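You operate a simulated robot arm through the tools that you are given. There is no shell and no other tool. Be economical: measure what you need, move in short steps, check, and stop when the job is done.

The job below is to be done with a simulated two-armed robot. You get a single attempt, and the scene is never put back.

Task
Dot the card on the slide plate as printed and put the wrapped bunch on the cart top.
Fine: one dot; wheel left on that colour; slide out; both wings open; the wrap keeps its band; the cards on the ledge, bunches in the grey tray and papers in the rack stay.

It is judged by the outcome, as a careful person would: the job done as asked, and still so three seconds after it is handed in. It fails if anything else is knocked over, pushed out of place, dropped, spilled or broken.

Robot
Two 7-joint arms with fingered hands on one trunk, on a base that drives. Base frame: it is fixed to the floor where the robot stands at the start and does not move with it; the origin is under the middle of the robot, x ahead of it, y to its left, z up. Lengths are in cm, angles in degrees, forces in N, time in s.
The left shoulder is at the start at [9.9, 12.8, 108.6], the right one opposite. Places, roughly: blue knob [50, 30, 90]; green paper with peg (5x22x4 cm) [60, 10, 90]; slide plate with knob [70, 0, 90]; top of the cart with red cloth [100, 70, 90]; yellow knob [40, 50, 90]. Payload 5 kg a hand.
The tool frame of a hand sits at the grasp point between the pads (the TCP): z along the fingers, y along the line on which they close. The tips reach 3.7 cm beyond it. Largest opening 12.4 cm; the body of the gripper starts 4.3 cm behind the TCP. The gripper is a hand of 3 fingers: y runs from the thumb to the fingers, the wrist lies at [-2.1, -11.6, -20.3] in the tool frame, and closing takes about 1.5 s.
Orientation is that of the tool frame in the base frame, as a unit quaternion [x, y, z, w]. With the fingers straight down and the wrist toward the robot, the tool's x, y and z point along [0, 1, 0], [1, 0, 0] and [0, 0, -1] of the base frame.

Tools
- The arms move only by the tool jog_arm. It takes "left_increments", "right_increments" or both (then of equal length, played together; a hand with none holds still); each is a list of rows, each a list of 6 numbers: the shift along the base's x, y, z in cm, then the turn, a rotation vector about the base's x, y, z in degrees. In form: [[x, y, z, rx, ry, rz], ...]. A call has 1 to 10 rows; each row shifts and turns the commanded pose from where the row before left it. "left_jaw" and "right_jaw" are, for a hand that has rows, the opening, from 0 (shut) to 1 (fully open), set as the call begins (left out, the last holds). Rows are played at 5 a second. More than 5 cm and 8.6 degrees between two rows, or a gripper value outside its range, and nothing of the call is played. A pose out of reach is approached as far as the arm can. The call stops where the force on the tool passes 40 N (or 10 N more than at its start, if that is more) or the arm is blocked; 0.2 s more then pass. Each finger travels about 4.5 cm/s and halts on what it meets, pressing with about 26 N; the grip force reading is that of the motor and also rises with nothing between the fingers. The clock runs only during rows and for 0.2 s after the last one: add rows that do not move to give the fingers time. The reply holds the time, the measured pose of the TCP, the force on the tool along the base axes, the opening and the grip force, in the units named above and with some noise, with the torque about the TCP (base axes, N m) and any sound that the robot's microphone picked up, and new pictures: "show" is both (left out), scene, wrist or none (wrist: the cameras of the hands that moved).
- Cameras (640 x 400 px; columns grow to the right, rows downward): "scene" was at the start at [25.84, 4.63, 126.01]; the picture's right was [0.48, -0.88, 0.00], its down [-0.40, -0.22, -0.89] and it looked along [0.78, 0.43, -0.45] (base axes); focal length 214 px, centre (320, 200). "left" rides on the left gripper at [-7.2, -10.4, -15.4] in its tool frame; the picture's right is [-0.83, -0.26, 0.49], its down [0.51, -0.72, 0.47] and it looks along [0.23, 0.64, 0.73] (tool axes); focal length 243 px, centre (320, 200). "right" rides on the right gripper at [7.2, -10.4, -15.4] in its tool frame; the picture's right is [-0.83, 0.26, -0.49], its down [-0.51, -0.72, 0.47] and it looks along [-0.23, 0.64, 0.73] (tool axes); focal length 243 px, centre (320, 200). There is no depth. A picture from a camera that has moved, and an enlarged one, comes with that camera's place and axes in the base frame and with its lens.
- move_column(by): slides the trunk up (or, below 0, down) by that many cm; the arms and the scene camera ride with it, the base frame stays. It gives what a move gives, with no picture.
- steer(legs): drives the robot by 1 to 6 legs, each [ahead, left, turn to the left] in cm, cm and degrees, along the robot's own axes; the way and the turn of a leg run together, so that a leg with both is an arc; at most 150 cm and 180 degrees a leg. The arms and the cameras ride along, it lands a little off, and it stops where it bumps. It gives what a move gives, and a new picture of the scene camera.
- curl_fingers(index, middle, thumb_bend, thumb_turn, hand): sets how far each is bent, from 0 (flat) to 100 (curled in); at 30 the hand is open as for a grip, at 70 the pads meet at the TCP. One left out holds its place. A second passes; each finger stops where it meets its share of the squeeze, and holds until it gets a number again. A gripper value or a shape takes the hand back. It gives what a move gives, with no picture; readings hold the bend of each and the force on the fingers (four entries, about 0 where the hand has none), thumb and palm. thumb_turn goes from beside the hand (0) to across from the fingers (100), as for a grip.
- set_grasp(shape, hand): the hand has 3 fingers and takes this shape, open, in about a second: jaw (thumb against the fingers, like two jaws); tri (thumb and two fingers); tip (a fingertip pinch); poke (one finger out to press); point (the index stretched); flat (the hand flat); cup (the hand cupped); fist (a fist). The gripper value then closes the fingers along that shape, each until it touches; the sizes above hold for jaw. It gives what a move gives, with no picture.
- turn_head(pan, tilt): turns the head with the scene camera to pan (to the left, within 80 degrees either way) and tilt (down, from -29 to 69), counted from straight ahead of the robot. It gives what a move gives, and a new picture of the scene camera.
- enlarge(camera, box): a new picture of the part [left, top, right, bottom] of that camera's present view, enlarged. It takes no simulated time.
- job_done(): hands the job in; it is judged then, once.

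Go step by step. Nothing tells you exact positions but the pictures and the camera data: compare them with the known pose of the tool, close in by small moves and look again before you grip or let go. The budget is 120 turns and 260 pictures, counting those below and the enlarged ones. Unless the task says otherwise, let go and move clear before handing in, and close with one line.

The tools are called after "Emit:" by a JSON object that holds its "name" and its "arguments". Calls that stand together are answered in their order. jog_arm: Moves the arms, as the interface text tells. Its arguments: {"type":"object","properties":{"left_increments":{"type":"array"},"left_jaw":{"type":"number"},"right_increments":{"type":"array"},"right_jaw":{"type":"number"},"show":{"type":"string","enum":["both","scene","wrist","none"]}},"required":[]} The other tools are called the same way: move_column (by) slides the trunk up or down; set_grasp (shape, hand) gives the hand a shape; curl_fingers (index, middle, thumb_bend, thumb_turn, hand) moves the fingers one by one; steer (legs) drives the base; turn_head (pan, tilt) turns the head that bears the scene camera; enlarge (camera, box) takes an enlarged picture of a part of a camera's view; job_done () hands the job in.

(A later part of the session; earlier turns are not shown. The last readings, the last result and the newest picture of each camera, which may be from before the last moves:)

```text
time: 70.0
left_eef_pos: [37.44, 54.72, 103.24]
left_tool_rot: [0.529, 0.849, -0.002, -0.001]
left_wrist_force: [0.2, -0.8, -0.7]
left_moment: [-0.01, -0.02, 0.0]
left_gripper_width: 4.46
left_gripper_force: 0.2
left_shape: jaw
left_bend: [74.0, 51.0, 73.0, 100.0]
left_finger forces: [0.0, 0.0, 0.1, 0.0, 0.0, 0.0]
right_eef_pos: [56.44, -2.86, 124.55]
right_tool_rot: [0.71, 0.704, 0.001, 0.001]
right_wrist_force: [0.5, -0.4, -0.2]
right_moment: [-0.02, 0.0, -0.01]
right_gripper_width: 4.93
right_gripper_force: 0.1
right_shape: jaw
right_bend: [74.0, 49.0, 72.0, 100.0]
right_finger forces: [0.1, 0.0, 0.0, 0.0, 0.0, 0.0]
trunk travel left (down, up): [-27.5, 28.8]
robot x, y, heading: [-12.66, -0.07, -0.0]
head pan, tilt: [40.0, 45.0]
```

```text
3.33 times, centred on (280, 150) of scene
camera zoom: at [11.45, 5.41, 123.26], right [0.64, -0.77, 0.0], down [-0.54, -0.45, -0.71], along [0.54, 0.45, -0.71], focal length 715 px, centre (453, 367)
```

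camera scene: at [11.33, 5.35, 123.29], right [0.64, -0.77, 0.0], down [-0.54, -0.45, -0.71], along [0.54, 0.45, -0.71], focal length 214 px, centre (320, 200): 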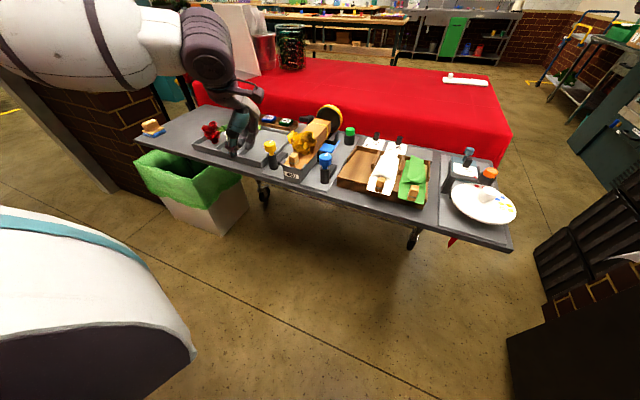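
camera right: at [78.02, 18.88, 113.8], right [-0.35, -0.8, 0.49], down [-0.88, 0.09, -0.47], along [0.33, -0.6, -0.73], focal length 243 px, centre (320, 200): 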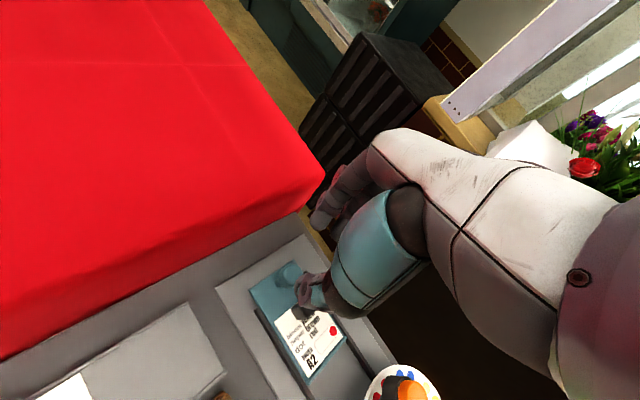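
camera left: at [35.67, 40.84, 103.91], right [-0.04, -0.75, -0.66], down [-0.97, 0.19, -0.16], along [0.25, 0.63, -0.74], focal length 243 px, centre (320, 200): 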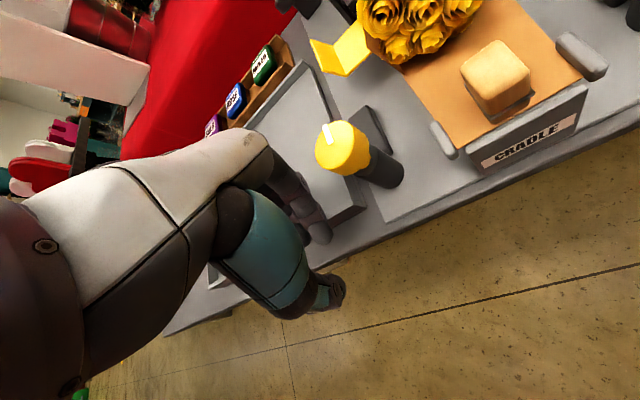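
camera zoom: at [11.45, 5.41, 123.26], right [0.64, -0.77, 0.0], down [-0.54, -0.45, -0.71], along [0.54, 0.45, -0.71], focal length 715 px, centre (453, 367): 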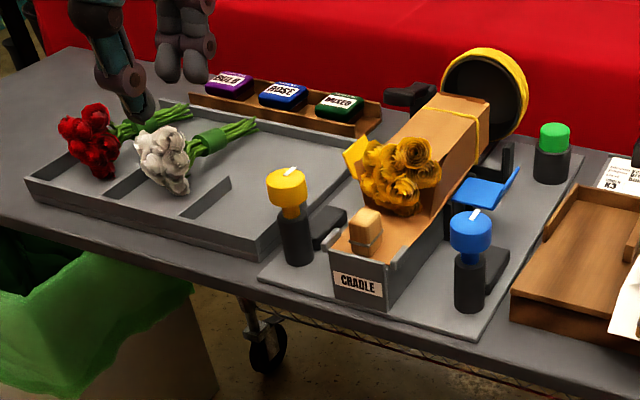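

Nothing moved. Both wings are open, so I'll study the wrap, wings and posts closely before choosing a grip.

Emit:
{"name": "enlarge", "arguments": {"camera": "scene", "box": [275, 95, 345, 155]}}

Emit:
{"name": "jog_arm", "arguments": {"left_increments": [[1, 0.5, 4, 0, 0, -7], [1, 0, 4, 0, 0, -7], [1, 0, 4, 0, 0, -7], [1, 0, 4, 0, 0, -6]], "left_jaw": 0.9, "show": "wrist"}}

Emit:
{"name": "enlarge", "arguments": {"camera": "left", "box": [330, 160, 480, 310]}}

```text
6.67 times, centred on (310, 125) of scene
camera zoom: at [11.45, 5.41, 123.26], right [0.64, -0.77, 0.0], down [-0.54, -0.45, -0.71], along [0.54, 0.45, -0.71], focal length 1430 px, centre (387, 700)
```

zoom: 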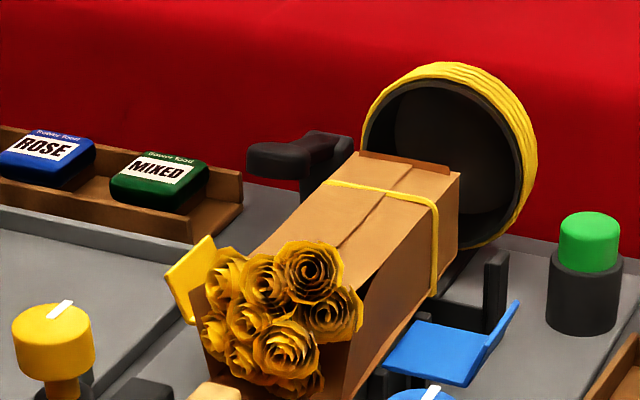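

```text
time: 71.0
left_eef_pos: [41.71, 55.7, 119.34]
left_tool_rot: [0.713, 0.701, -0.002, -0.003]
left_wrist_force: [0.5, 0.5, 1.0]
left_moment: [-0.02, 0.02, 0.03]
left_gripper_width: 11.17
left_gripper_force: 0.1
left_shape: jaw
left_bend: [27.0, 32.0, 38.0, 98.0]
left_finger forces: [0.0, 0.0, 0.0, 0.1, 0.0, 0.0]
right_eef_pos: [56.44, -2.89, 124.57]
right_tool_rot: [0.71, 0.704, 0.0, 0.0]
right_wrist_force: [0.3, 0.0, -0.3]
right_moment: [-0.02, 0.02, -0.01]
right_gripper_width: 4.92
right_gripper_force: 0.1
right_shape: jaw
right_bend: [74.0, 49.0, 72.0, 100.0]
right_finger forces: [0.0, 0.0, 0.0, 0.0, 0.0, 0.1]
trunk travel left (down, up): [-27.5, 28.8]
robot x, y, heading: [-12.57, 0.28, 0.1]
head pan, tilt: [40.0, 45.0]
camera left: at [31.25, 48.36, 134.81], right [-0.28, -0.83, -0.49], down [-0.72, 0.52, -0.47], along [0.64, 0.22, -0.74], focal length 243 px, centre (320, 200)
```

left: 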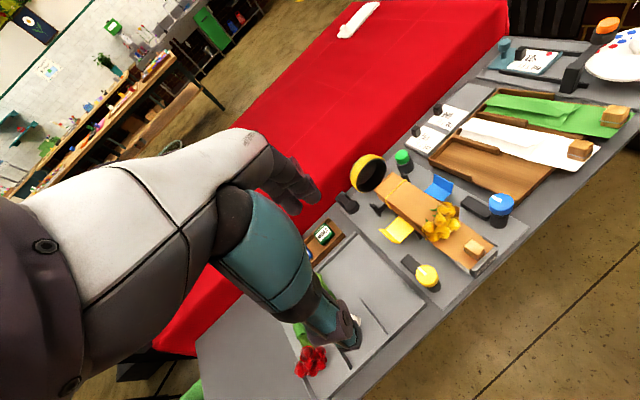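

```text
2.67 times, centred on (405, 235) of left
camera zoom: at [31.25, 48.36, 134.81], right [-0.28, -0.83, -0.49], down [-0.72, 0.52, -0.47], along [0.64, 0.22, -0.74], focal length 647 px, centre (93, 107)
```

zoom: 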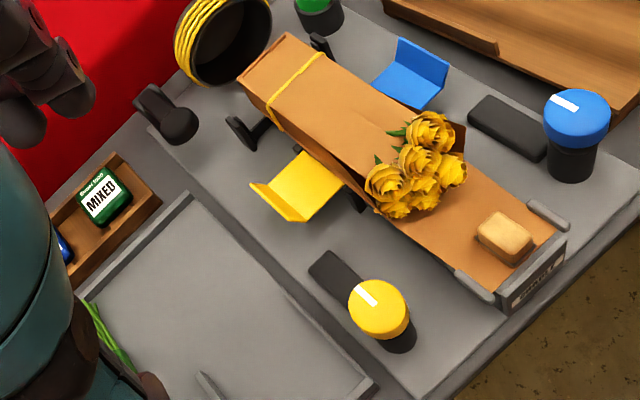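

The wrap is about 5.5 cm wide with its top at z ≈ 93.8, its axis turned 17°, and the open wings lie low beside it. I'll grip across it at about [54.6, 44.2], between roses and band, with the left hand turned -73°.

Emit:
{"name": "jog_arm", "arguments": {"left_increments": [[1.4, -1.28, 0, 0, 0, -8.1], [1.4, -1.28, 0, 0, 0, -8.1], [1.4, -1.28, 0, 0, 0, -8.1], [1.4, -1.28, 0, 0, 0, -8.1], [1.4, -1.28, 0, 0, 0, -8.1], [1.4, -1.28, 0, 0, 0, -8.1], [1.4, -1.28, 0, 0, 0, -8.1], [1.4, -1.28, 0, 0, 0, -8.1], [1.7, -1.28, 0, 0, 0, -8.1], [0, 0, 0, 0, 0, 0]], "left_jaw": 0.68, "show": "wrist"}}

Emit:
{"name": "enlarge", "arguments": {"camera": "scene", "box": [250, 60, 390, 180]}}

```text
time: 73.2
left_eef_pos: [54.26, 43.86, 119.47]
left_tool_rot: [0.99, 0.14, 0.001, -0.002]
left_wrist_force: [-0.1, 0.1, 0.2]
left_moment: [0.01, -0.03, -0.01]
left_gripper_width: 8.47
left_gripper_force: 0.1
left_shape: jaw
left_bend: [27.0, 38.0, 60.0, 99.0]
left_finger forces: [0.1, 0.1, 0.0, 0.0, 0.0, 0.0]
right_eef_pos: [56.22, -2.92, 124.69]
right_tool_rot: [0.71, 0.704, 0.001, 0.0]
right_wrist_force: [0.2, 0.5, 0.1]
right_moment: [-0.03, -0.06, 0.0]
right_gripper_width: 4.94
right_gripper_force: 0.1
right_shape: jaw
right_bend: [74.0, 49.0, 72.0, 100.0]
right_finger forces: [0.0, 0.0, 0.0, 0.0, 0.1, 0.0]
trunk travel left (down, up): [-27.5, 28.8]
robot x, y, heading: [-12.85, -0.01, 0.1]
head pan, tilt: [40.0, 45.0]
camera left: at [44.42, 51.68, 134.87], right [-0.87, 0.02, -0.49], down [0.29, 0.84, -0.47], along [0.4, -0.55, -0.73], focal length 243 px, centre (320, 200)
```

left: 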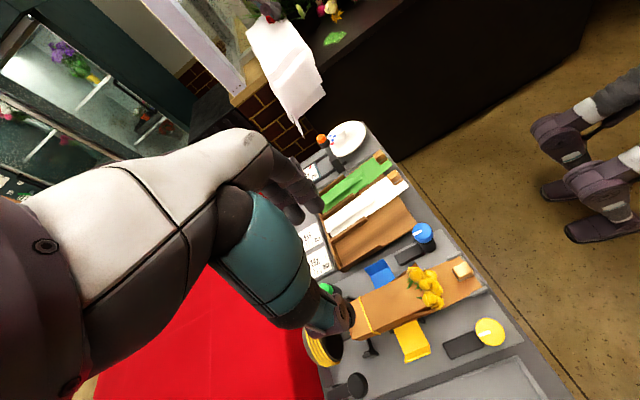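

```text
3.33 times, centred on (320, 120) of scene
camera zoom: at [11.32, 5.46, 123.29], right [0.64, -0.77, 0.0], down [-0.54, -0.45, -0.71], along [0.54, 0.45, -0.71], focal length 715 px, centre (320, 467)
```

zoom: 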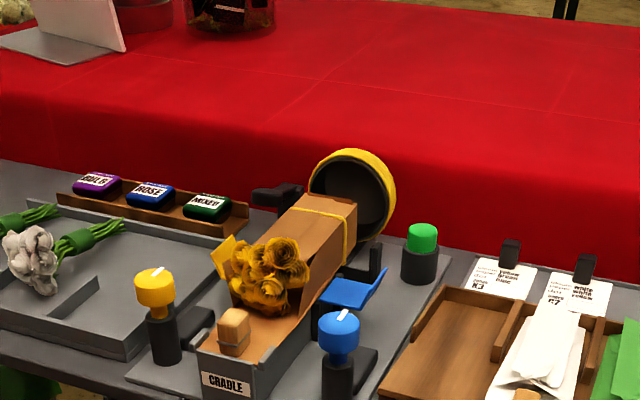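

The pose is steady. I'll lower to about z 103 and check.

Emit:
{"name": "jog_arm", "arguments": {"left_increments": [[0.1, 0.1, -4, 0, 0, 0], [0.1, 0.1, -4, 0, 0, 0], [0.1, 0.1, -4, 0, 0, 0], [0, 0, -4, 0, 0, 0], [0, 0, 0, 0, 0, 0]], "show": "wrist"}}

Emit:
{"name": "enlarge", "arguments": {"camera": "scene", "box": [260, 70, 360, 170]}}

Emit:
{"name": "enlarge", "arguments": {"camera": "left", "box": [280, 200, 480, 400]}}

```text
time: 74.5
left_eef_pos: [54.49, 44.36, 103.22]
left_tool_rot: [0.99, 0.14, 0.001, -0.003]
left_wrist_force: [-0.4, 0.2, 0.9]
left_moment: [0.02, 0.01, -0.01]
left_gripper_width: 8.49
left_gripper_force: 0.0
left_shape: jaw
left_bend: [27.0, 38.0, 60.0, 99.0]
left_finger forces: [0.0, 0.1, 0.0, 0.1, 0.0, 0.0]
right_eef_pos: [56.33, -2.95, 124.67]
right_tool_rot: [0.71, 0.704, 0.0, 0.0]
right_wrist_force: [-0.7, 0.4, 0.1]
right_moment: [0.04, -0.01, -0.02]
right_gripper_width: 4.95
right_gripper_force: 0.0
right_shape: jaw
right_bend: [74.0, 49.0, 72.0, 100.0]
right_finger forces: [0.1, 0.1, 0.0, 0.0, 0.0, 0.0]
trunk travel left (down, up): [-27.5, 28.8]
robot x, y, heading: [-12.61, -0.15, -0.2]
head pan, tilt: [40.0, 45.0]
camera left: at [44.67, 52.2, 118.69], right [-0.87, 0.02, -0.49], down [0.29, 0.84, -0.47], along [0.4, -0.55, -0.73], focal length 243 px, centre (320, 200)
```

left: 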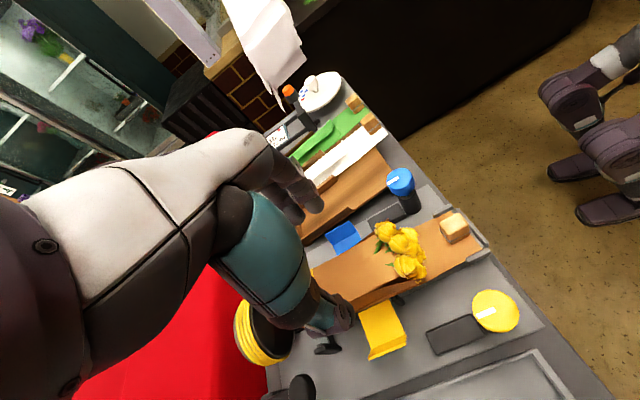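

```text
4.00 times, centred on (310, 120) of scene
camera zoom: at [11.35, 5.36, 123.29], right [0.64, -0.77, 0.0], down [-0.54, -0.45, -0.71], along [0.54, 0.45, -0.71], focal length 858 px, centre (360, 520)
```

zoom: 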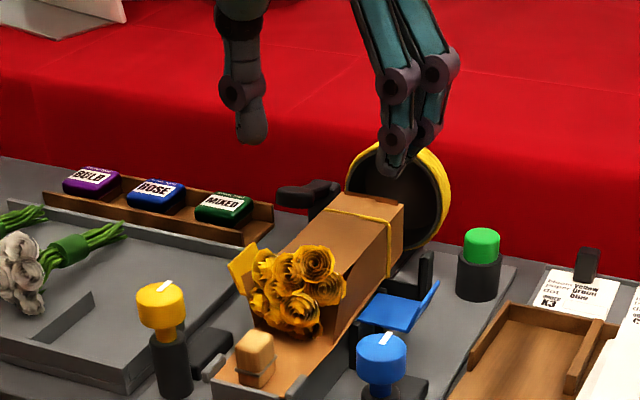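

```text
2.00 times, centred on (380, 300) of left
camera zoom: at [44.67, 52.2, 118.69], right [-0.87, 0.02, -0.49], down [0.29, 0.84, -0.47], along [0.4, -0.55, -0.73], focal length 485 px, centre (200, 0)
```

zoom: 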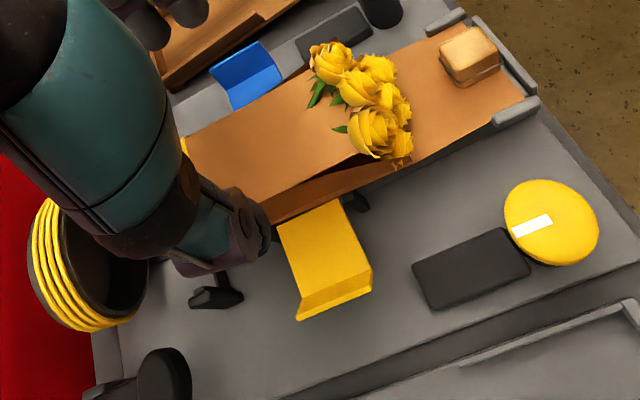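

The tip midpoint is about 0.8 cm left of the wrap's axis and the opening is generous. I'll narrow it a bit, shift right, and descend in steps.

Emit:
{"name": "jog_arm", "arguments": {"left_increments": [[0, -0.4, 0, 0, 0, 3], [0, -0.3, 0, 0, 0, 2], [0, 0, -2, 0, 0, 0], [0, 0, -2, 0, 0, 0], [0, 0, 0, 0, 0, 0]], "left_jaw": 0.56, "show": "wrist"}}

Emit:
{"name": "enlarge", "arguments": {"camera": "scene", "box": [260, 70, 360, 170]}}

Emit:
{"name": "enlarge", "arguments": {"camera": "left", "box": [260, 200, 460, 400]}}

```text
time: 75.7
left_eef_pos: [54.44, 43.33, 99.18]
left_tool_rot: [0.983, 0.184, 0.0, -0.001]
left_wrist_force: [0.1, 0.1, 1.1]
left_moment: [0.03, 0.0, -0.05]
left_gripper_width: 6.98
left_gripper_force: 0.0
left_shape: jaw
left_bend: [73.0, 42.0, 66.0, 100.0]
left_finger forces: [0.1, 0.0, 0.0, 0.0, 0.0, 0.0]
right_eef_pos: [56.25, -2.98, 124.72]
right_tool_rot: [0.71, 0.704, 0.0, 0.0]
right_wrist_force: [-1.1, -0.2, -0.5]
right_moment: [-0.03, -0.01, 0.01]
right_gripper_width: 4.92
right_gripper_force: 0.0
right_shape: jaw
right_bend: [74.0, 49.0, 72.0, 100.0]
right_finger forces: [0.1, 0.0, 0.0, 0.0, 0.0, 0.0]
trunk travel left (down, up): [-27.5, 28.8]
robot x, y, heading: [-12.99, 0.2, -0.1]
head pan, tilt: [40.0, 45.0]
camera left: at [44.0, 50.18, 114.66], right [-0.87, -0.05, -0.49], down [0.21, 0.86, -0.47], along [0.45, -0.51, -0.73], focal length 243 px, centre (320, 200)
```

left: 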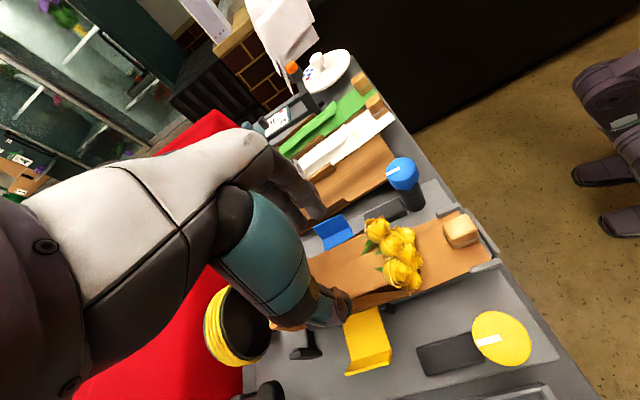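

```text
4.00 times, centred on (310, 120) of scene
camera zoom: at [11.37, 5.37, 123.28], right [0.64, -0.77, 0.0], down [-0.54, -0.45, -0.71], along [0.54, 0.45, -0.71], focal length 858 px, centre (360, 520)
```

zoom: 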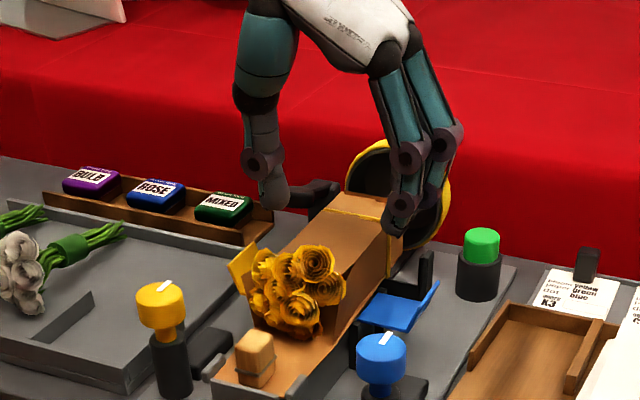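

```text
2.00 times, centred on (360, 300) of left
camera zoom: at [44.0, 50.18, 114.66], right [-0.87, -0.05, -0.49], down [0.21, 0.86, -0.47], along [0.45, -0.51, -0.73], focal length 485 px, centre (240, 0)
```

zoom: 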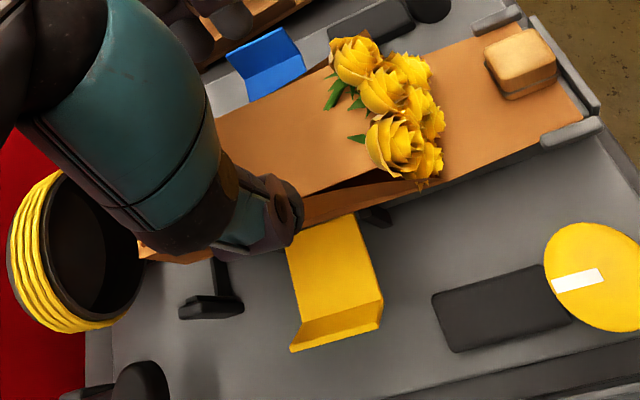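

The hand is centred on the wrap, clear of the roses and the band. I'll descend to gripping height.

Emit:
{"name": "jog_arm", "arguments": {"left_increments": [[-0.2, 0.2, -2, 0, 0, 0], [0, 0, -2, 0, 0, 0], [0, 0, -1.2, 0, 0, 0], [0, 0, 0, 0, 0, 0]], "show": "wrist"}}

Emit:
{"name": "enlarge", "arguments": {"camera": "scene", "box": [260, 80, 350, 170]}}

Emit:
{"name": "enlarge", "arguments": {"camera": "left", "box": [240, 200, 440, 400]}}

```text
time: 76.7
left_eef_pos: [54.31, 43.75, 93.99]
left_tool_rot: [0.983, 0.184, 0.0, -0.002]
left_wrist_force: [-0.9, 0.5, -0.1]
left_moment: [-0.01, 0.02, 0.02]
left_gripper_width: 6.99
left_gripper_force: 0.0
left_shape: jaw
left_bend: [73.0, 42.0, 66.0, 100.0]
left_finger forces: [0.0, 0.0, 0.0, 0.0, 0.1, 0.0]
right_eef_pos: [56.37, -2.96, 124.7]
right_tool_rot: [0.71, 0.704, 0.0, 0.0]
right_wrist_force: [-0.4, -0.4, 0.8]
right_moment: [0.01, 0.02, 0.02]
right_gripper_width: 4.91
right_gripper_force: 0.1
right_shape: jaw
right_bend: [74.0, 49.0, 72.0, 100.0]
right_finger forces: [0.0, 0.0, 0.1, 0.0, 0.0, 0.0]
trunk travel left (down, up): [-27.5, 28.8]
robot x, y, heading: [-12.57, -0.01, -0.1]
head pan, tilt: [40.0, 45.0]
camera left: at [43.8, 50.63, 109.46], right [-0.87, -0.05, -0.49], down [0.21, 0.86, -0.47], along [0.45, -0.51, -0.73], focal length 243 px, centre (320, 200)
```

left: 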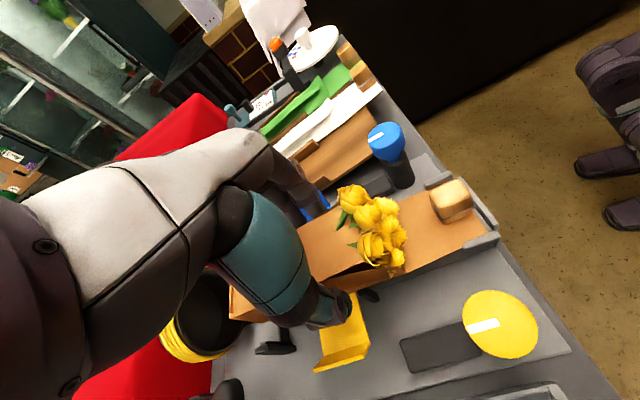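

```text
4.44 times, centred on (305, 125) of scene
camera zoom: at [11.39, 5.4, 123.27], right [0.64, -0.77, 0.0], down [-0.54, -0.45, -0.71], along [0.54, 0.45, -0.71], focal length 953 px, centre (387, 533)
```

zoom: 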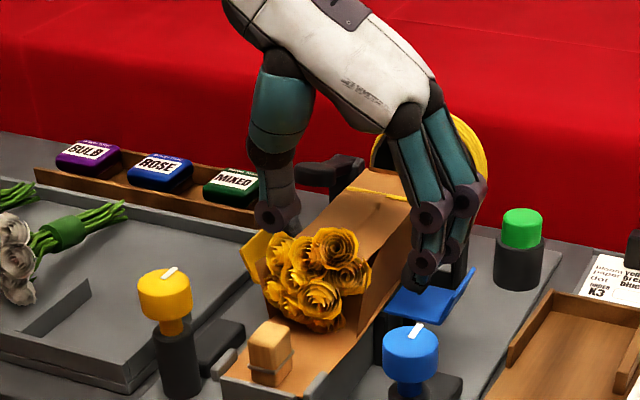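

```text
2.00 times, centred on (340, 300) of left
camera zoom: at [43.8, 50.63, 109.46], right [-0.87, -0.05, -0.49], down [0.21, 0.86, -0.47], along [0.45, -0.51, -0.73], focal length 485 px, centre (280, 0)
```

zoom: 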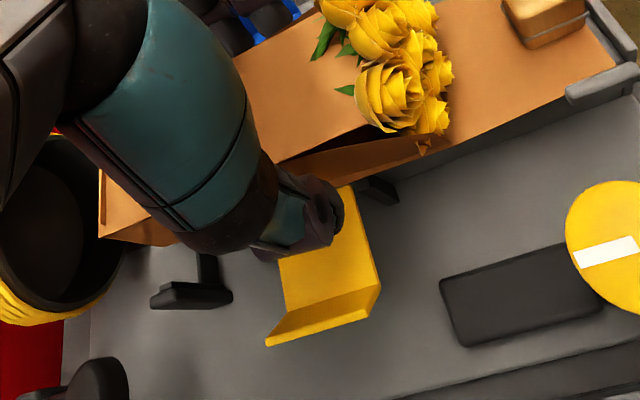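

The fingers straddle the wrap cleanly. I'll go slightly lower and close.

Emit:
{"name": "jog_arm", "arguments": {"left_increments": [[0, 0, -0.6, 0, 0, 0], [0, 0, 0, 0, 0, 0]], "show": "none"}}

Emit:
{"name": "jog_arm", "arguments": {"left_increments": [[0, 0, 0, 0, 0, 0], [0, 0, 0, 0, 0, 0], [0, 0, 0, 0, 0, 0], [0, 0, 0, 0, 0, 0], [0, 0, 0, 0, 0, 0], [0, 0, 0, 0, 0, 0]], "left_jaw": 0, "show": "wrist"}}

Emit:
{"name": "enlarge", "arguments": {"camera": "scene", "box": [260, 80, 350, 170]}}

```text
time: 77.2
left_eef_pos: [54.37, 43.73, 93.44]
left_tool_rot: [0.983, 0.184, 0.0, -0.002]
left_wrist_force: [0.4, -0.6, 0.5]
left_moment: [0.0, 0.02, 0.0]
left_gripper_width: 7.0
left_gripper_force: 0.0
left_shape: jaw
left_bend: [73.0, 42.0, 66.0, 100.0]
left_finger forces: [0.1, 0.0, 0.0, 0.0, 0.0, 0.0]
right_eef_pos: [56.33, -2.82, 124.62]
right_tool_rot: [0.71, 0.704, 0.0, 0.0]
right_wrist_force: [0.3, 0.5, 0.3]
right_moment: [-0.02, -0.01, 0.03]
right_gripper_width: 4.93
right_gripper_force: 0.1
right_shape: jaw
right_bend: [74.0, 49.0, 72.0, 100.0]
right_finger forces: [0.0, 0.0, 0.1, 0.0, 0.0, 0.1]
trunk travel left (down, up): [-27.5, 28.8]
robot x, y, heading: [-12.31, 0.42, 0.1]
head pan, tilt: [40.0, 45.0]
```

```text
time: 78.7
left_eef_pos: [54.39, 43.77, 93.5]
left_tool_rot: [0.983, 0.184, 0.0, -0.002]
left_wrist_force: [0.4, 0.8, 0.6]
left_moment: [-0.05, -0.04, 0.08]
left_gripper_width: 1.8
left_gripper_force: 26.3
left_shape: jaw
left_bend: [73.0, 64.0, 75.0, 100.0]
left_finger forces: [13.0, 7.9, 0.1, 0.0, 21.0, 0.1]
right_eef_pos: [56.2, -2.89, 124.61]
right_tool_rot: [0.71, 0.704, 0.0, 0.0]
right_wrist_force: [-0.1, 0.4, -0.3]
right_moment: [-0.01, -0.04, 0.02]
right_gripper_width: 4.92
right_gripper_force: 0.0
right_shape: jaw
right_bend: [74.0, 49.0, 72.0, 100.0]
right_finger forces: [0.1, 0.0, 0.1, 0.0, 0.1, 0.0]
trunk travel left (down, up): [-27.5, 28.8]
robot x, y, heading: [-12.97, 0.02, -0.1]
head pan, tilt: [40.0, 45.0]
camera left: at [43.89, 50.58, 108.93], right [-0.87, -0.05, -0.49], down [0.21, 0.86, -0.47], along [0.45, -0.51, -0.73], focal length 243 px, centre (320, 200)
```

left: 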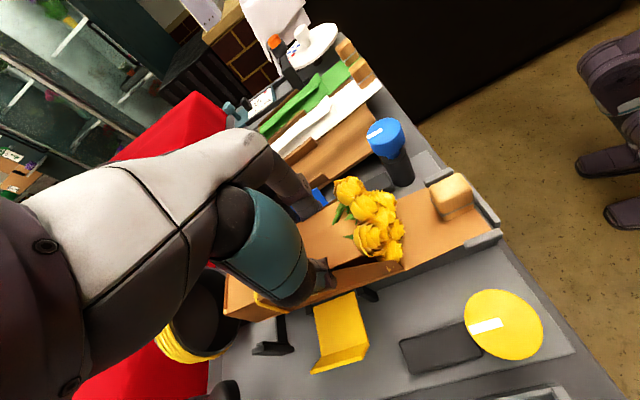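

```text
4.44 times, centred on (305, 125) of scene
camera zoom: at [11.41, 5.4, 123.27], right [0.64, -0.77, 0.0], down [-0.54, -0.45, -0.71], along [0.54, 0.45, -0.71], focal length 953 px, centre (387, 533)
```

zoom: 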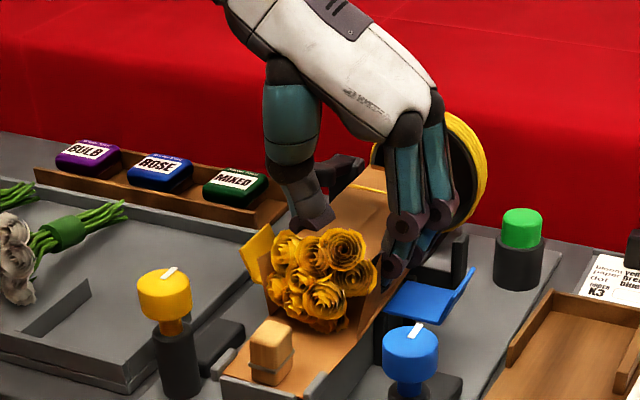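

The hand has closed on the wrap with solid contact on all fingers. I'll lift slowly and look.

Emit:
{"name": "jog_arm", "arguments": {"left_increments": [[0, 0, 0.5, 0, 0, 0], [0, 0, 0.7, 0, 0, 0], [0, 0, 0.8, 0, 0, 0], [0, 0, 1, 0, 0, 0], [0, 0, 0, 0, 0, 0]], "show": "wrist"}}

Emit:
{"name": "enlarge", "arguments": {"camera": "scene", "box": [260, 80, 350, 170]}}

```text
time: 79.8
left_eef_pos: [54.45, 43.73, 96.41]
left_tool_rot: [0.983, 0.185, 0.0, -0.002]
left_wrist_force: [0.8, -0.5, -1.8]
left_moment: [0.02, -0.03, 0.01]
left_gripper_width: 1.78
left_gripper_force: 26.2
left_shape: jaw
left_bend: [73.0, 64.0, 75.0, 100.0]
left_finger forces: [12.0, 8.3, 0.0, 0.0, 20.9, 0.0]
right_eef_pos: [56.33, -2.9, 124.66]
right_tool_rot: [0.71, 0.704, 0.0, 0.0]
right_wrist_force: [0.7, -1.5, 0.4]
right_moment: [0.01, 0.02, 0.0]
right_gripper_width: 4.91
right_gripper_force: 0.1
right_shape: jaw
right_bend: [74.0, 49.0, 72.0, 100.0]
right_finger forces: [0.0, 0.1, 0.0, 0.0, 0.0, 0.0]
trunk travel left (down, up): [-27.5, 28.8]
robot x, y, heading: [-12.74, -0.03, 0.1]
head pan, tilt: [40.0, 45.0]
camera left: at [43.97, 50.58, 111.89], right [-0.87, -0.05, -0.49], down [0.21, 0.86, -0.47], along [0.45, -0.51, -0.73], focal length 243 px, centre (320, 200)
```

left: 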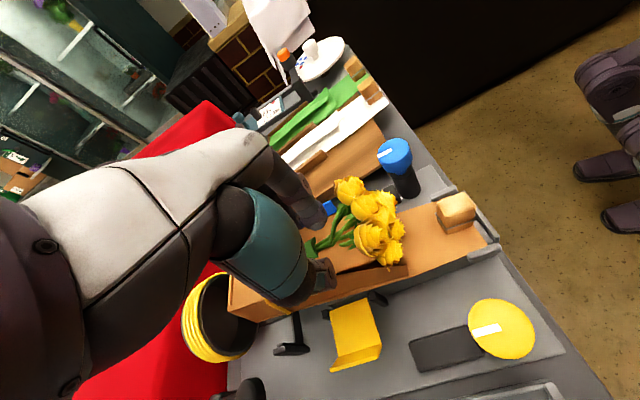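

```text
4.44 times, centred on (305, 125) of scene
camera zoom: at [11.42, 5.42, 123.27], right [0.64, -0.77, 0.0], down [-0.54, -0.45, -0.71], along [0.54, 0.45, -0.71], focal length 953 px, centre (387, 533)
```

zoom: 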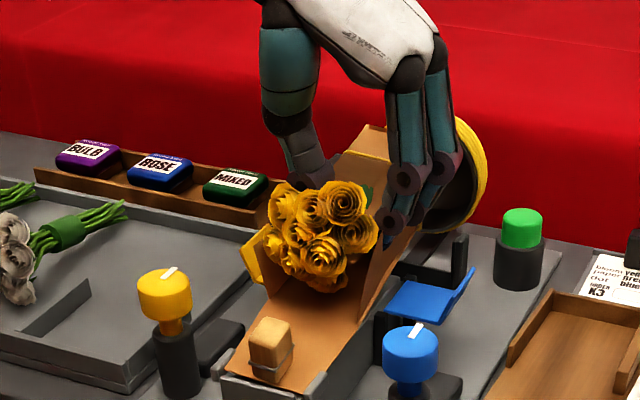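

The tail end is rising and the roses come along, but the peg end looks still low. I'll zoom in.

Emit:
{"name": "enlarge", "arguments": {"camera": "left", "box": [180, 160, 500, 360]}}

Emit:
{"name": "enlarge", "arguments": {"camera": "scene", "box": [285, 100, 335, 150]}}

Emit:
{"name": "enlarge", "arguments": {"camera": "right", "box": [0, 0, 300, 200]}}

```text
2.00 times, centred on (340, 260) of left
camera zoom: at [43.97, 50.58, 111.89], right [-0.87, -0.05, -0.49], down [0.21, 0.86, -0.47], along [0.45, -0.51, -0.73], focal length 485 px, centre (280, 80)
```

zoom: 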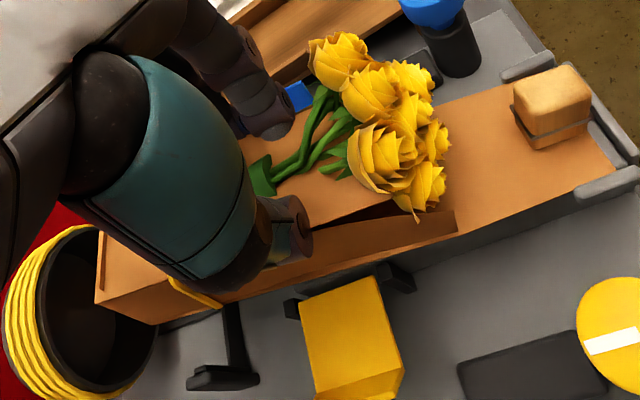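

```text
8.00 times, centred on (310, 125) of scene
camera zoom: at [11.42, 5.42, 123.27], right [0.64, -0.77, 0.0], down [-0.54, -0.45, -0.71], along [0.54, 0.45, -0.71], focal length 1716 px, centre (400, 800)
```

zoom: 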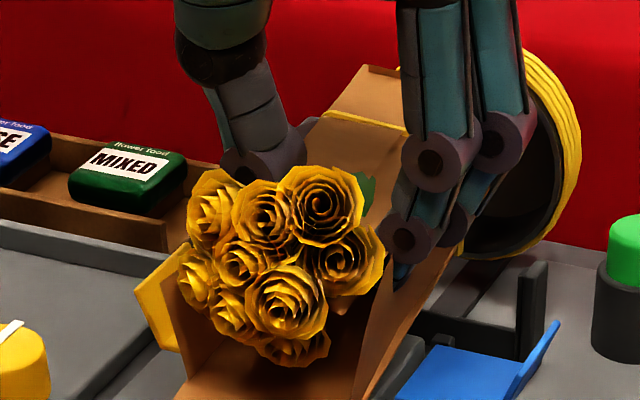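

```text
2.00 times, centred on (150, 100) of right
camera zoom: at [46.02, 4.48, 140.17], right [0.25, -0.83, 0.49], down [-0.73, -0.5, -0.47], along [0.64, -0.24, -0.73], focal length 485 px, centre (660, 400)
```

zoom: 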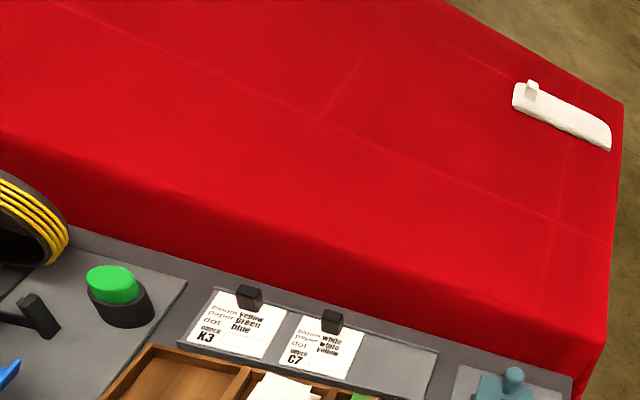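

The tail end with its band rises with the hand while the flexible front sheet droops; the band is in place. I'll lift a little further and watch the peg.

Emit:
{"name": "jog_arm", "arguments": {"left_increments": [[0, 0, 1, 0, 0, 0], [0, 0, 1, 0, 0, 0], [0, 0, 1, 0, 0, 0], [0, 0, 0, 0, 0, 0]], "show": "none"}}

Emit:
{"name": "enlarge", "arguments": {"camera": "left", "box": [180, 160, 500, 360]}}

Emit:
{"name": "enlarge", "arguments": {"camera": "scene", "box": [265, 80, 345, 160]}}

```text
time: 80.8
left_eef_pos: [54.38, 43.95, 99.33]
left_tool_rot: [0.983, 0.184, 0.0, -0.002]
left_wrist_force: [0.1, 1.1, -1.1]
left_moment: [-0.01, 0.03, 0.01]
left_gripper_width: 1.78
left_gripper_force: 26.0
left_shape: jaw
left_bend: [73.0, 64.0, 75.0, 100.0]
left_finger forces: [12.1, 8.3, 0.0, 0.1, 21.0, 0.0]
right_eef_pos: [56.45, -2.99, 124.65]
right_tool_rot: [0.711, 0.704, 0.0, 0.0]
right_wrist_force: [0.1, -0.4, 0.0]
right_moment: [-0.01, 0.03, 0.03]
right_gripper_width: 4.93
right_gripper_force: 0.1
right_shape: jaw
right_bend: [74.0, 49.0, 72.0, 100.0]
right_finger forces: [0.0, 0.0, 0.0, 0.0, 0.0, 0.0]
trunk travel left (down, up): [-27.5, 28.8]
robot x, y, heading: [-12.61, -0.03, 0.1]
head pan, tilt: [40.0, 45.0]
```

```text
2.00 times, centred on (340, 260) of left
camera zoom: at [43.98, 50.67, 114.9], right [-0.87, -0.05, -0.49], down [0.21, 0.86, -0.47], along [0.45, -0.51, -0.73], focal length 485 px, centre (280, 80)
```

zoom: 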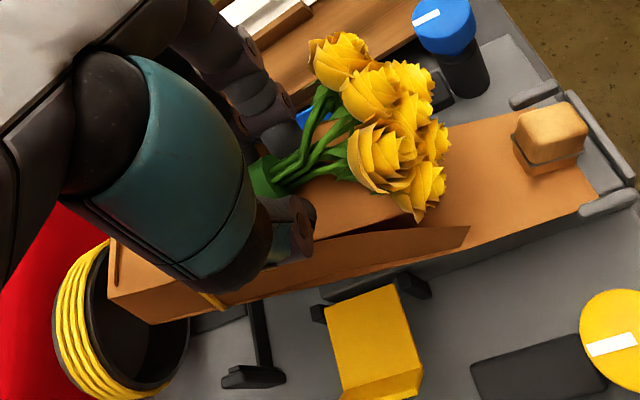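

```text
5.00 times, centred on (305, 120) of scene
camera zoom: at [11.42, 5.41, 123.27], right [0.64, -0.77, 0.0], down [-0.54, -0.45, -0.71], along [0.54, 0.45, -0.71], focal length 1072 px, centre (395, 600)
```

zoom: 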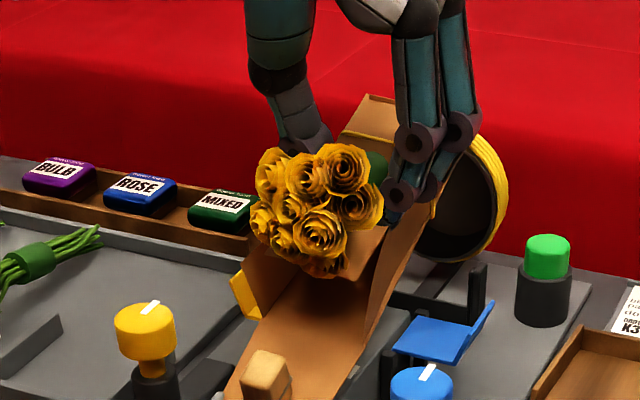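

The paper shell stays nose-down in the trough while the stems rise, so it's not rigid with the flowers. I'll lift 2 cm more as a test to see whether the nose follows.

Emit:
{"name": "jog_arm", "arguments": {"left_increments": [[0, 0, 0.7, 0, 0, 0], [0, 0, 0.7, 0, 0, 0], [0, 0, 0.6, 0, 0, 0], [0, 0, 0, 0, 0, 0]], "show": "none"}}

Emit:
{"name": "enlarge", "arguments": {"camera": "left", "box": [180, 160, 500, 360]}}

Emit:
{"name": "enlarge", "arguments": {"camera": "scene", "box": [265, 90, 345, 170]}}

```text
time: 81.8
left_eef_pos: [54.57, 43.73, 101.43]
left_tool_rot: [0.983, 0.185, 0.0, -0.002]
left_wrist_force: [0.2, 0.7, -1.7]
left_moment: [0.0, -0.02, 0.01]
left_gripper_width: 1.78
left_gripper_force: 26.0
left_shape: jaw
left_bend: [73.0, 64.0, 75.0, 100.0]
left_finger forces: [12.2, 8.3, 0.1, 0.1, 21.2, 0.1]
right_eef_pos: [56.37, -2.87, 124.75]
right_tool_rot: [0.71, 0.704, -0.001, -0.001]
right_wrist_force: [-0.5, 0.3, -0.3]
right_moment: [0.03, 0.03, 0.02]
right_gripper_width: 4.94
right_gripper_force: 0.1
right_shape: jaw
right_bend: [74.0, 49.0, 72.0, 100.0]
right_finger forces: [0.1, 0.0, 0.0, 0.0, 0.1, 0.0]
trunk travel left (down, up): [-27.5, 28.8]
robot x, y, heading: [-12.57, -0.18, -0.2]
head pan, tilt: [40.0, 45.0]
```

```text
2.00 times, centred on (340, 260) of left
camera zoom: at [44.08, 50.53, 116.92], right [-0.87, -0.05, -0.49], down [0.21, 0.86, -0.47], along [0.45, -0.51, -0.73], focal length 485 px, centre (280, 80)
```

zoom: 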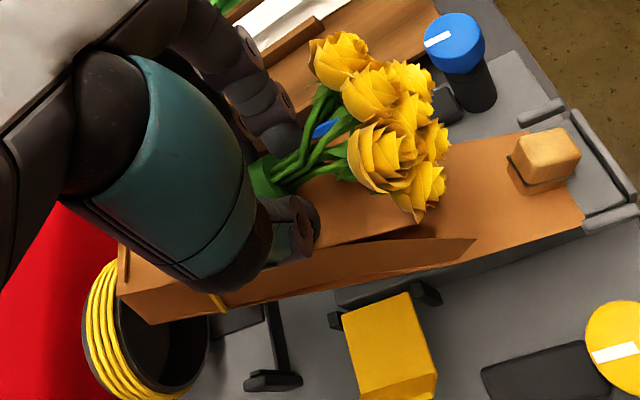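

```text
5.00 times, centred on (305, 130) of scene
camera zoom: at [11.42, 5.41, 123.27], right [0.64, -0.77, 0.0], down [-0.54, -0.45, -0.71], along [0.54, 0.45, -0.71], focal length 1072 px, centre (395, 550)
```

zoom: 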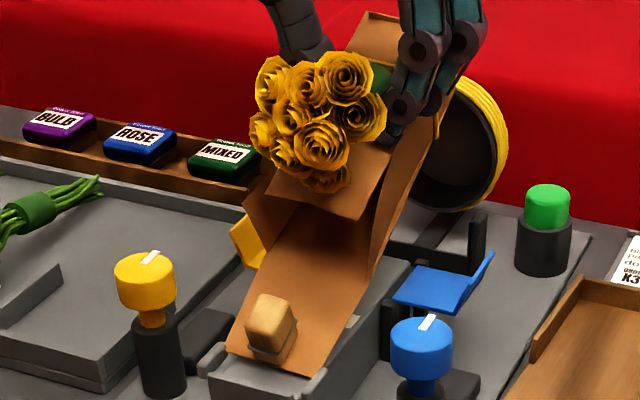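

The paper is still coupled at the band and its nose just drags along the trough. I'll keep raising until it hangs free, checking the coupling.

Emit:
{"name": "jog_arm", "arguments": {"left_increments": [[0, 0, 1, 0, 0, 0], [0, 0, 1, 0, 0, 0], [0, 0, 1, 0, 0, 0], [0, 0, 0, 0, 0, 0]], "show": "none"}}

Emit:
{"name": "enlarge", "arguments": {"camera": "left", "box": [180, 160, 500, 360]}}

Emit:
{"name": "enlarge", "arguments": {"camera": "scene", "box": [265, 80, 345, 160]}}

```text
time: 82.8
left_eef_pos: [54.52, 43.58, 104.41]
left_tool_rot: [0.983, 0.184, 0.0, -0.002]
left_wrist_force: [1.3, -0.8, -0.6]
left_moment: [0.03, -0.02, 0.01]
left_gripper_width: 1.82
left_gripper_force: 25.9
left_shape: jaw
left_bend: [73.0, 64.0, 75.0, 100.0]
left_finger forces: [12.2, 8.4, 0.0, 0.0, 21.2, 0.0]
right_eef_pos: [56.4, -2.78, 124.59]
right_tool_rot: [0.71, 0.704, 0.0, 0.0]
right_wrist_force: [0.7, -0.1, -0.3]
right_moment: [0.06, -0.01, 0.02]
right_gripper_width: 4.94
right_gripper_force: 0.1
right_shape: jaw
right_bend: [74.0, 49.0, 72.0, 100.0]
right_finger forces: [0.0, 0.0, 0.0, 0.0, 0.1, 0.0]
trunk travel left (down, up): [-27.5, 28.8]
robot x, y, heading: [-12.3, -0.15, -0.2]
head pan, tilt: [40.0, 45.0]
```

```text
2.00 times, centred on (340, 260) of left
camera zoom: at [44.0, 50.47, 119.88], right [-0.87, -0.05, -0.49], down [0.21, 0.86, -0.47], along [0.45, -0.51, -0.73], focal length 485 px, centre (280, 80)
```

zoom: 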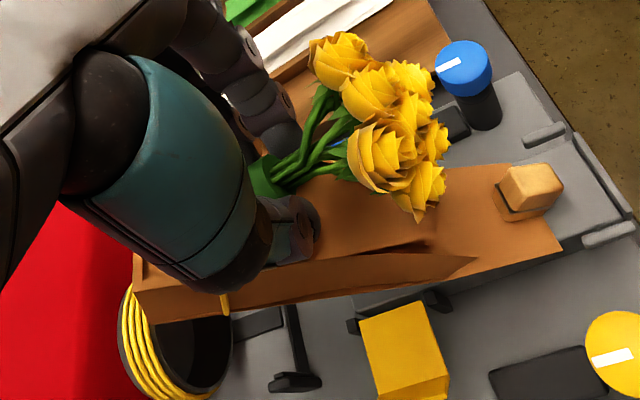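

```text
5.00 times, centred on (305, 120) of scene
camera zoom: at [11.42, 5.41, 123.27], right [0.64, -0.77, 0.0], down [-0.54, -0.45, -0.71], along [0.54, 0.45, -0.71], focal length 1072 px, centre (395, 600)
```

zoom: 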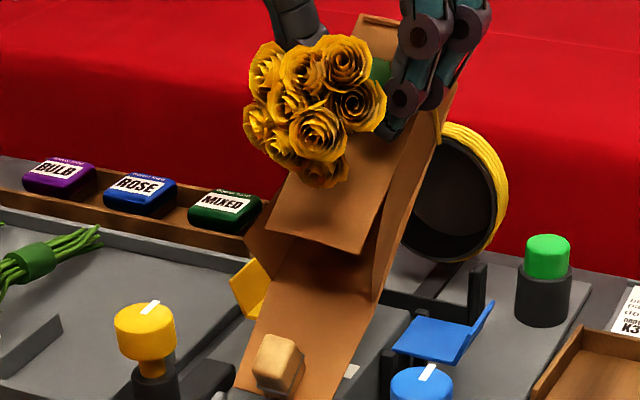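

The paper is almost off the trough and hanging from the band. I'll lift on so the nose clears the cradle.

Emit:
{"name": "jog_arm", "arguments": {"left_increments": [[0, 0, 1.5, 0, 0, 0], [0, 0, 1.5, 0, 0, 0], [0, 0, 1.5, 0, 0, 0], [0, 0, 0, 0, 0, 0], [0, 0, 0, 0, 0, 0]], "show": "none"}}

Emit:
{"name": "enlarge", "arguments": {"camera": "left", "box": [180, 160, 500, 360]}}

Emit:
{"name": "enlarge", "arguments": {"camera": "scene", "box": [255, 50, 355, 150]}}

```text
time: 84.0
left_eef_pos: [54.39, 43.7, 108.78]
left_tool_rot: [0.983, 0.185, 0.0, -0.002]
left_wrist_force: [0.6, 0.4, -1.3]
left_moment: [-0.03, 0.0, 0.0]
left_gripper_width: 1.78
left_gripper_force: 26.2
left_shape: jaw
left_bend: [73.0, 64.0, 75.0, 100.0]
left_finger forces: [12.2, 8.3, 0.0, 0.1, 21.2, 0.0]
right_eef_pos: [56.35, -2.82, 124.69]
right_tool_rot: [0.71, 0.704, 0.001, 0.0]
right_wrist_force: [0.2, 0.4, -0.1]
right_moment: [-0.01, 0.01, -0.01]
right_gripper_width: 4.93
right_gripper_force: 0.0
right_shape: jaw
right_bend: [74.0, 49.0, 72.0, 100.0]
right_finger forces: [0.0, 0.0, 0.1, 0.1, 0.0, 0.0]
trunk travel left (down, up): [-27.5, 28.8]
robot x, y, heading: [-13.06, -0.09, -0.3]
head pan, tilt: [40.0, 45.0]
```

```text
2.00 times, centred on (340, 260) of left
camera zoom: at [43.94, 50.52, 124.24], right [-0.87, -0.05, -0.49], down [0.21, 0.86, -0.47], along [0.45, -0.51, -0.73], focal length 485 px, centre (280, 80)
```

zoom: 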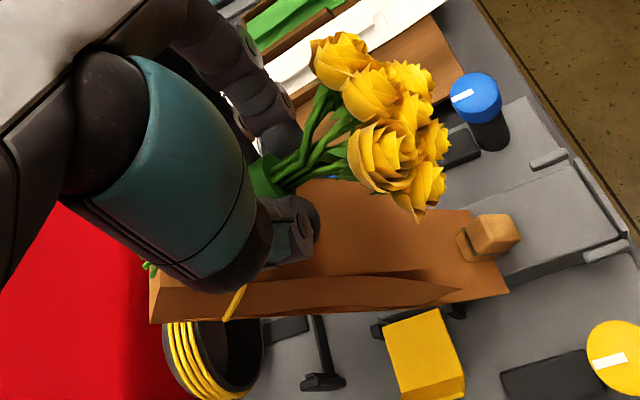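

```text
4.00 times, centred on (305, 100) of scene
camera zoom: at [11.41, 5.41, 123.27], right [0.64, -0.77, 0.0], down [-0.54, -0.45, -0.71], along [0.54, 0.45, -0.71], focal length 858 px, centre (380, 600)
```

zoom: 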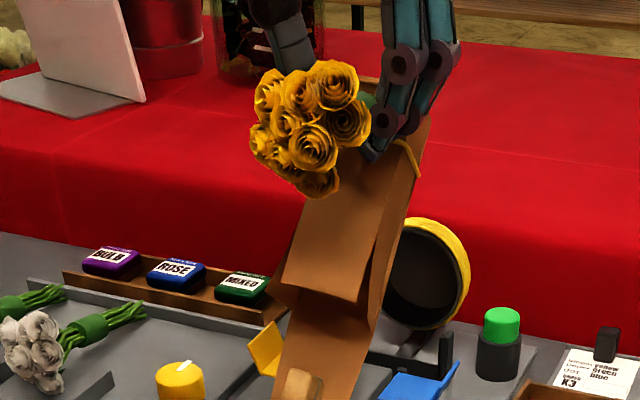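

The bunch now hangs freely with the paper tied at the band. I'll raise the trunk so the hanging paper clears everything, then look.

Emit:
{"name": "move_column", "arguments": {"by": 10}}

Emit:
{"name": "turn_head", "arguments": {"pan": 40, "tilt": 35}}

Emit:
{"name": "enlarge", "arguments": {"camera": "scene", "box": [240, 50, 370, 180]}}

```text
time: 85.4
left_eef_pos: [54.61, 43.61, 118.87]
left_tool_rot: [0.983, 0.184, 0.0, -0.002]
left_wrist_force: [0.9, 0.2, -1.9]
left_moment: [-0.01, -0.02, -0.03]
left_gripper_width: 1.77
left_gripper_force: 25.7
left_shape: jaw
left_bend: [73.0, 64.0, 75.0, 100.0]
left_finger forces: [12.2, 8.3, 0.1, 0.0, 21.3, 0.1]
right_eef_pos: [56.43, -2.83, 134.58]
right_tool_rot: [0.71, 0.704, -0.001, -0.001]
right_wrist_force: [0.4, -0.2, 0.1]
right_moment: [-0.03, 0.01, -0.02]
right_gripper_width: 4.91
right_gripper_force: 0.0
right_shape: jaw
right_bend: [74.0, 49.0, 72.0, 100.0]
right_finger forces: [0.0, 0.0, 0.1, 0.0, 0.0, 0.1]
trunk travel left (down, up): [-37.5, 18.8]
robot x, y, heading: [-12.81, 0.03, -0.2]
head pan, tilt: [40.0, 45.0]
```

```text
time: 86.1
left_eef_pos: [54.43, 43.65, 118.95]
left_tool_rot: [0.983, 0.183, -0.001, -0.002]
left_wrist_force: [-0.7, -0.1, -1.5]
left_moment: [-0.03, 0.0, 0.01]
left_gripper_width: 1.78
left_gripper_force: 26.1
left_shape: jaw
left_bend: [73.0, 64.0, 75.0, 100.0]
left_finger forces: [12.2, 8.4, 0.0, 0.0, 21.3, 0.1]
right_eef_pos: [56.43, -2.92, 134.58]
right_tool_rot: [0.71, 0.704, 0.0, 0.001]
right_wrist_force: [0.2, -1.1, 0.0]
right_moment: [-0.01, 0.01, 0.01]
right_gripper_width: 4.94
right_gripper_force: 0.1
right_shape: jaw
right_bend: [74.0, 49.0, 72.0, 100.0]
right_finger forces: [0.1, 0.1, 0.1, 0.0, 0.0, 0.0]
trunk travel left (down, up): [-37.5, 18.8]
robot x, y, heading: [-12.55, 0.27, 0.1]
head pan, tilt: [40.0, 35.0]
camera scene: at [9.51, 5.85, 134.84], right [0.64, -0.77, 0.0], down [-0.44, -0.37, -0.82], along [0.63, 0.53, -0.57], focal length 214 px, centre (320, 200)
```

scene: 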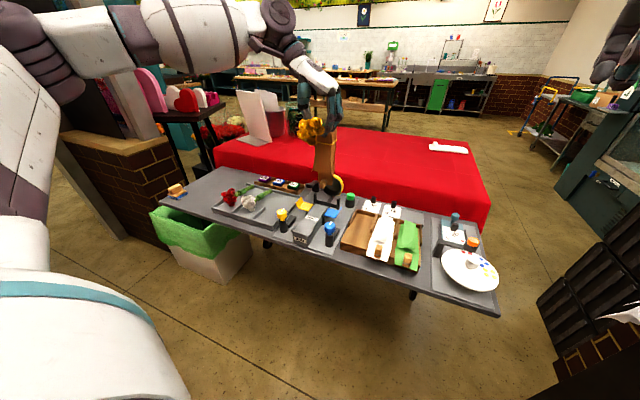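

```text
3.08 times, centred on (305, 115) of scene
camera zoom: at [9.51, 5.85, 134.84], right [0.64, -0.77, 0.0], down [-0.44, -0.37, -0.82], along [0.63, 0.53, -0.57], focal length 660 px, centre (366, 462)
```

zoom: 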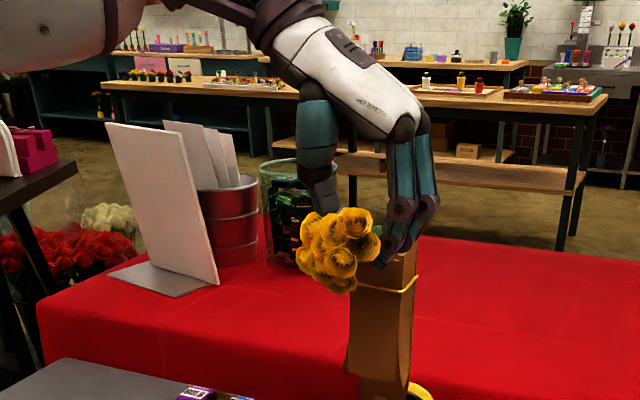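

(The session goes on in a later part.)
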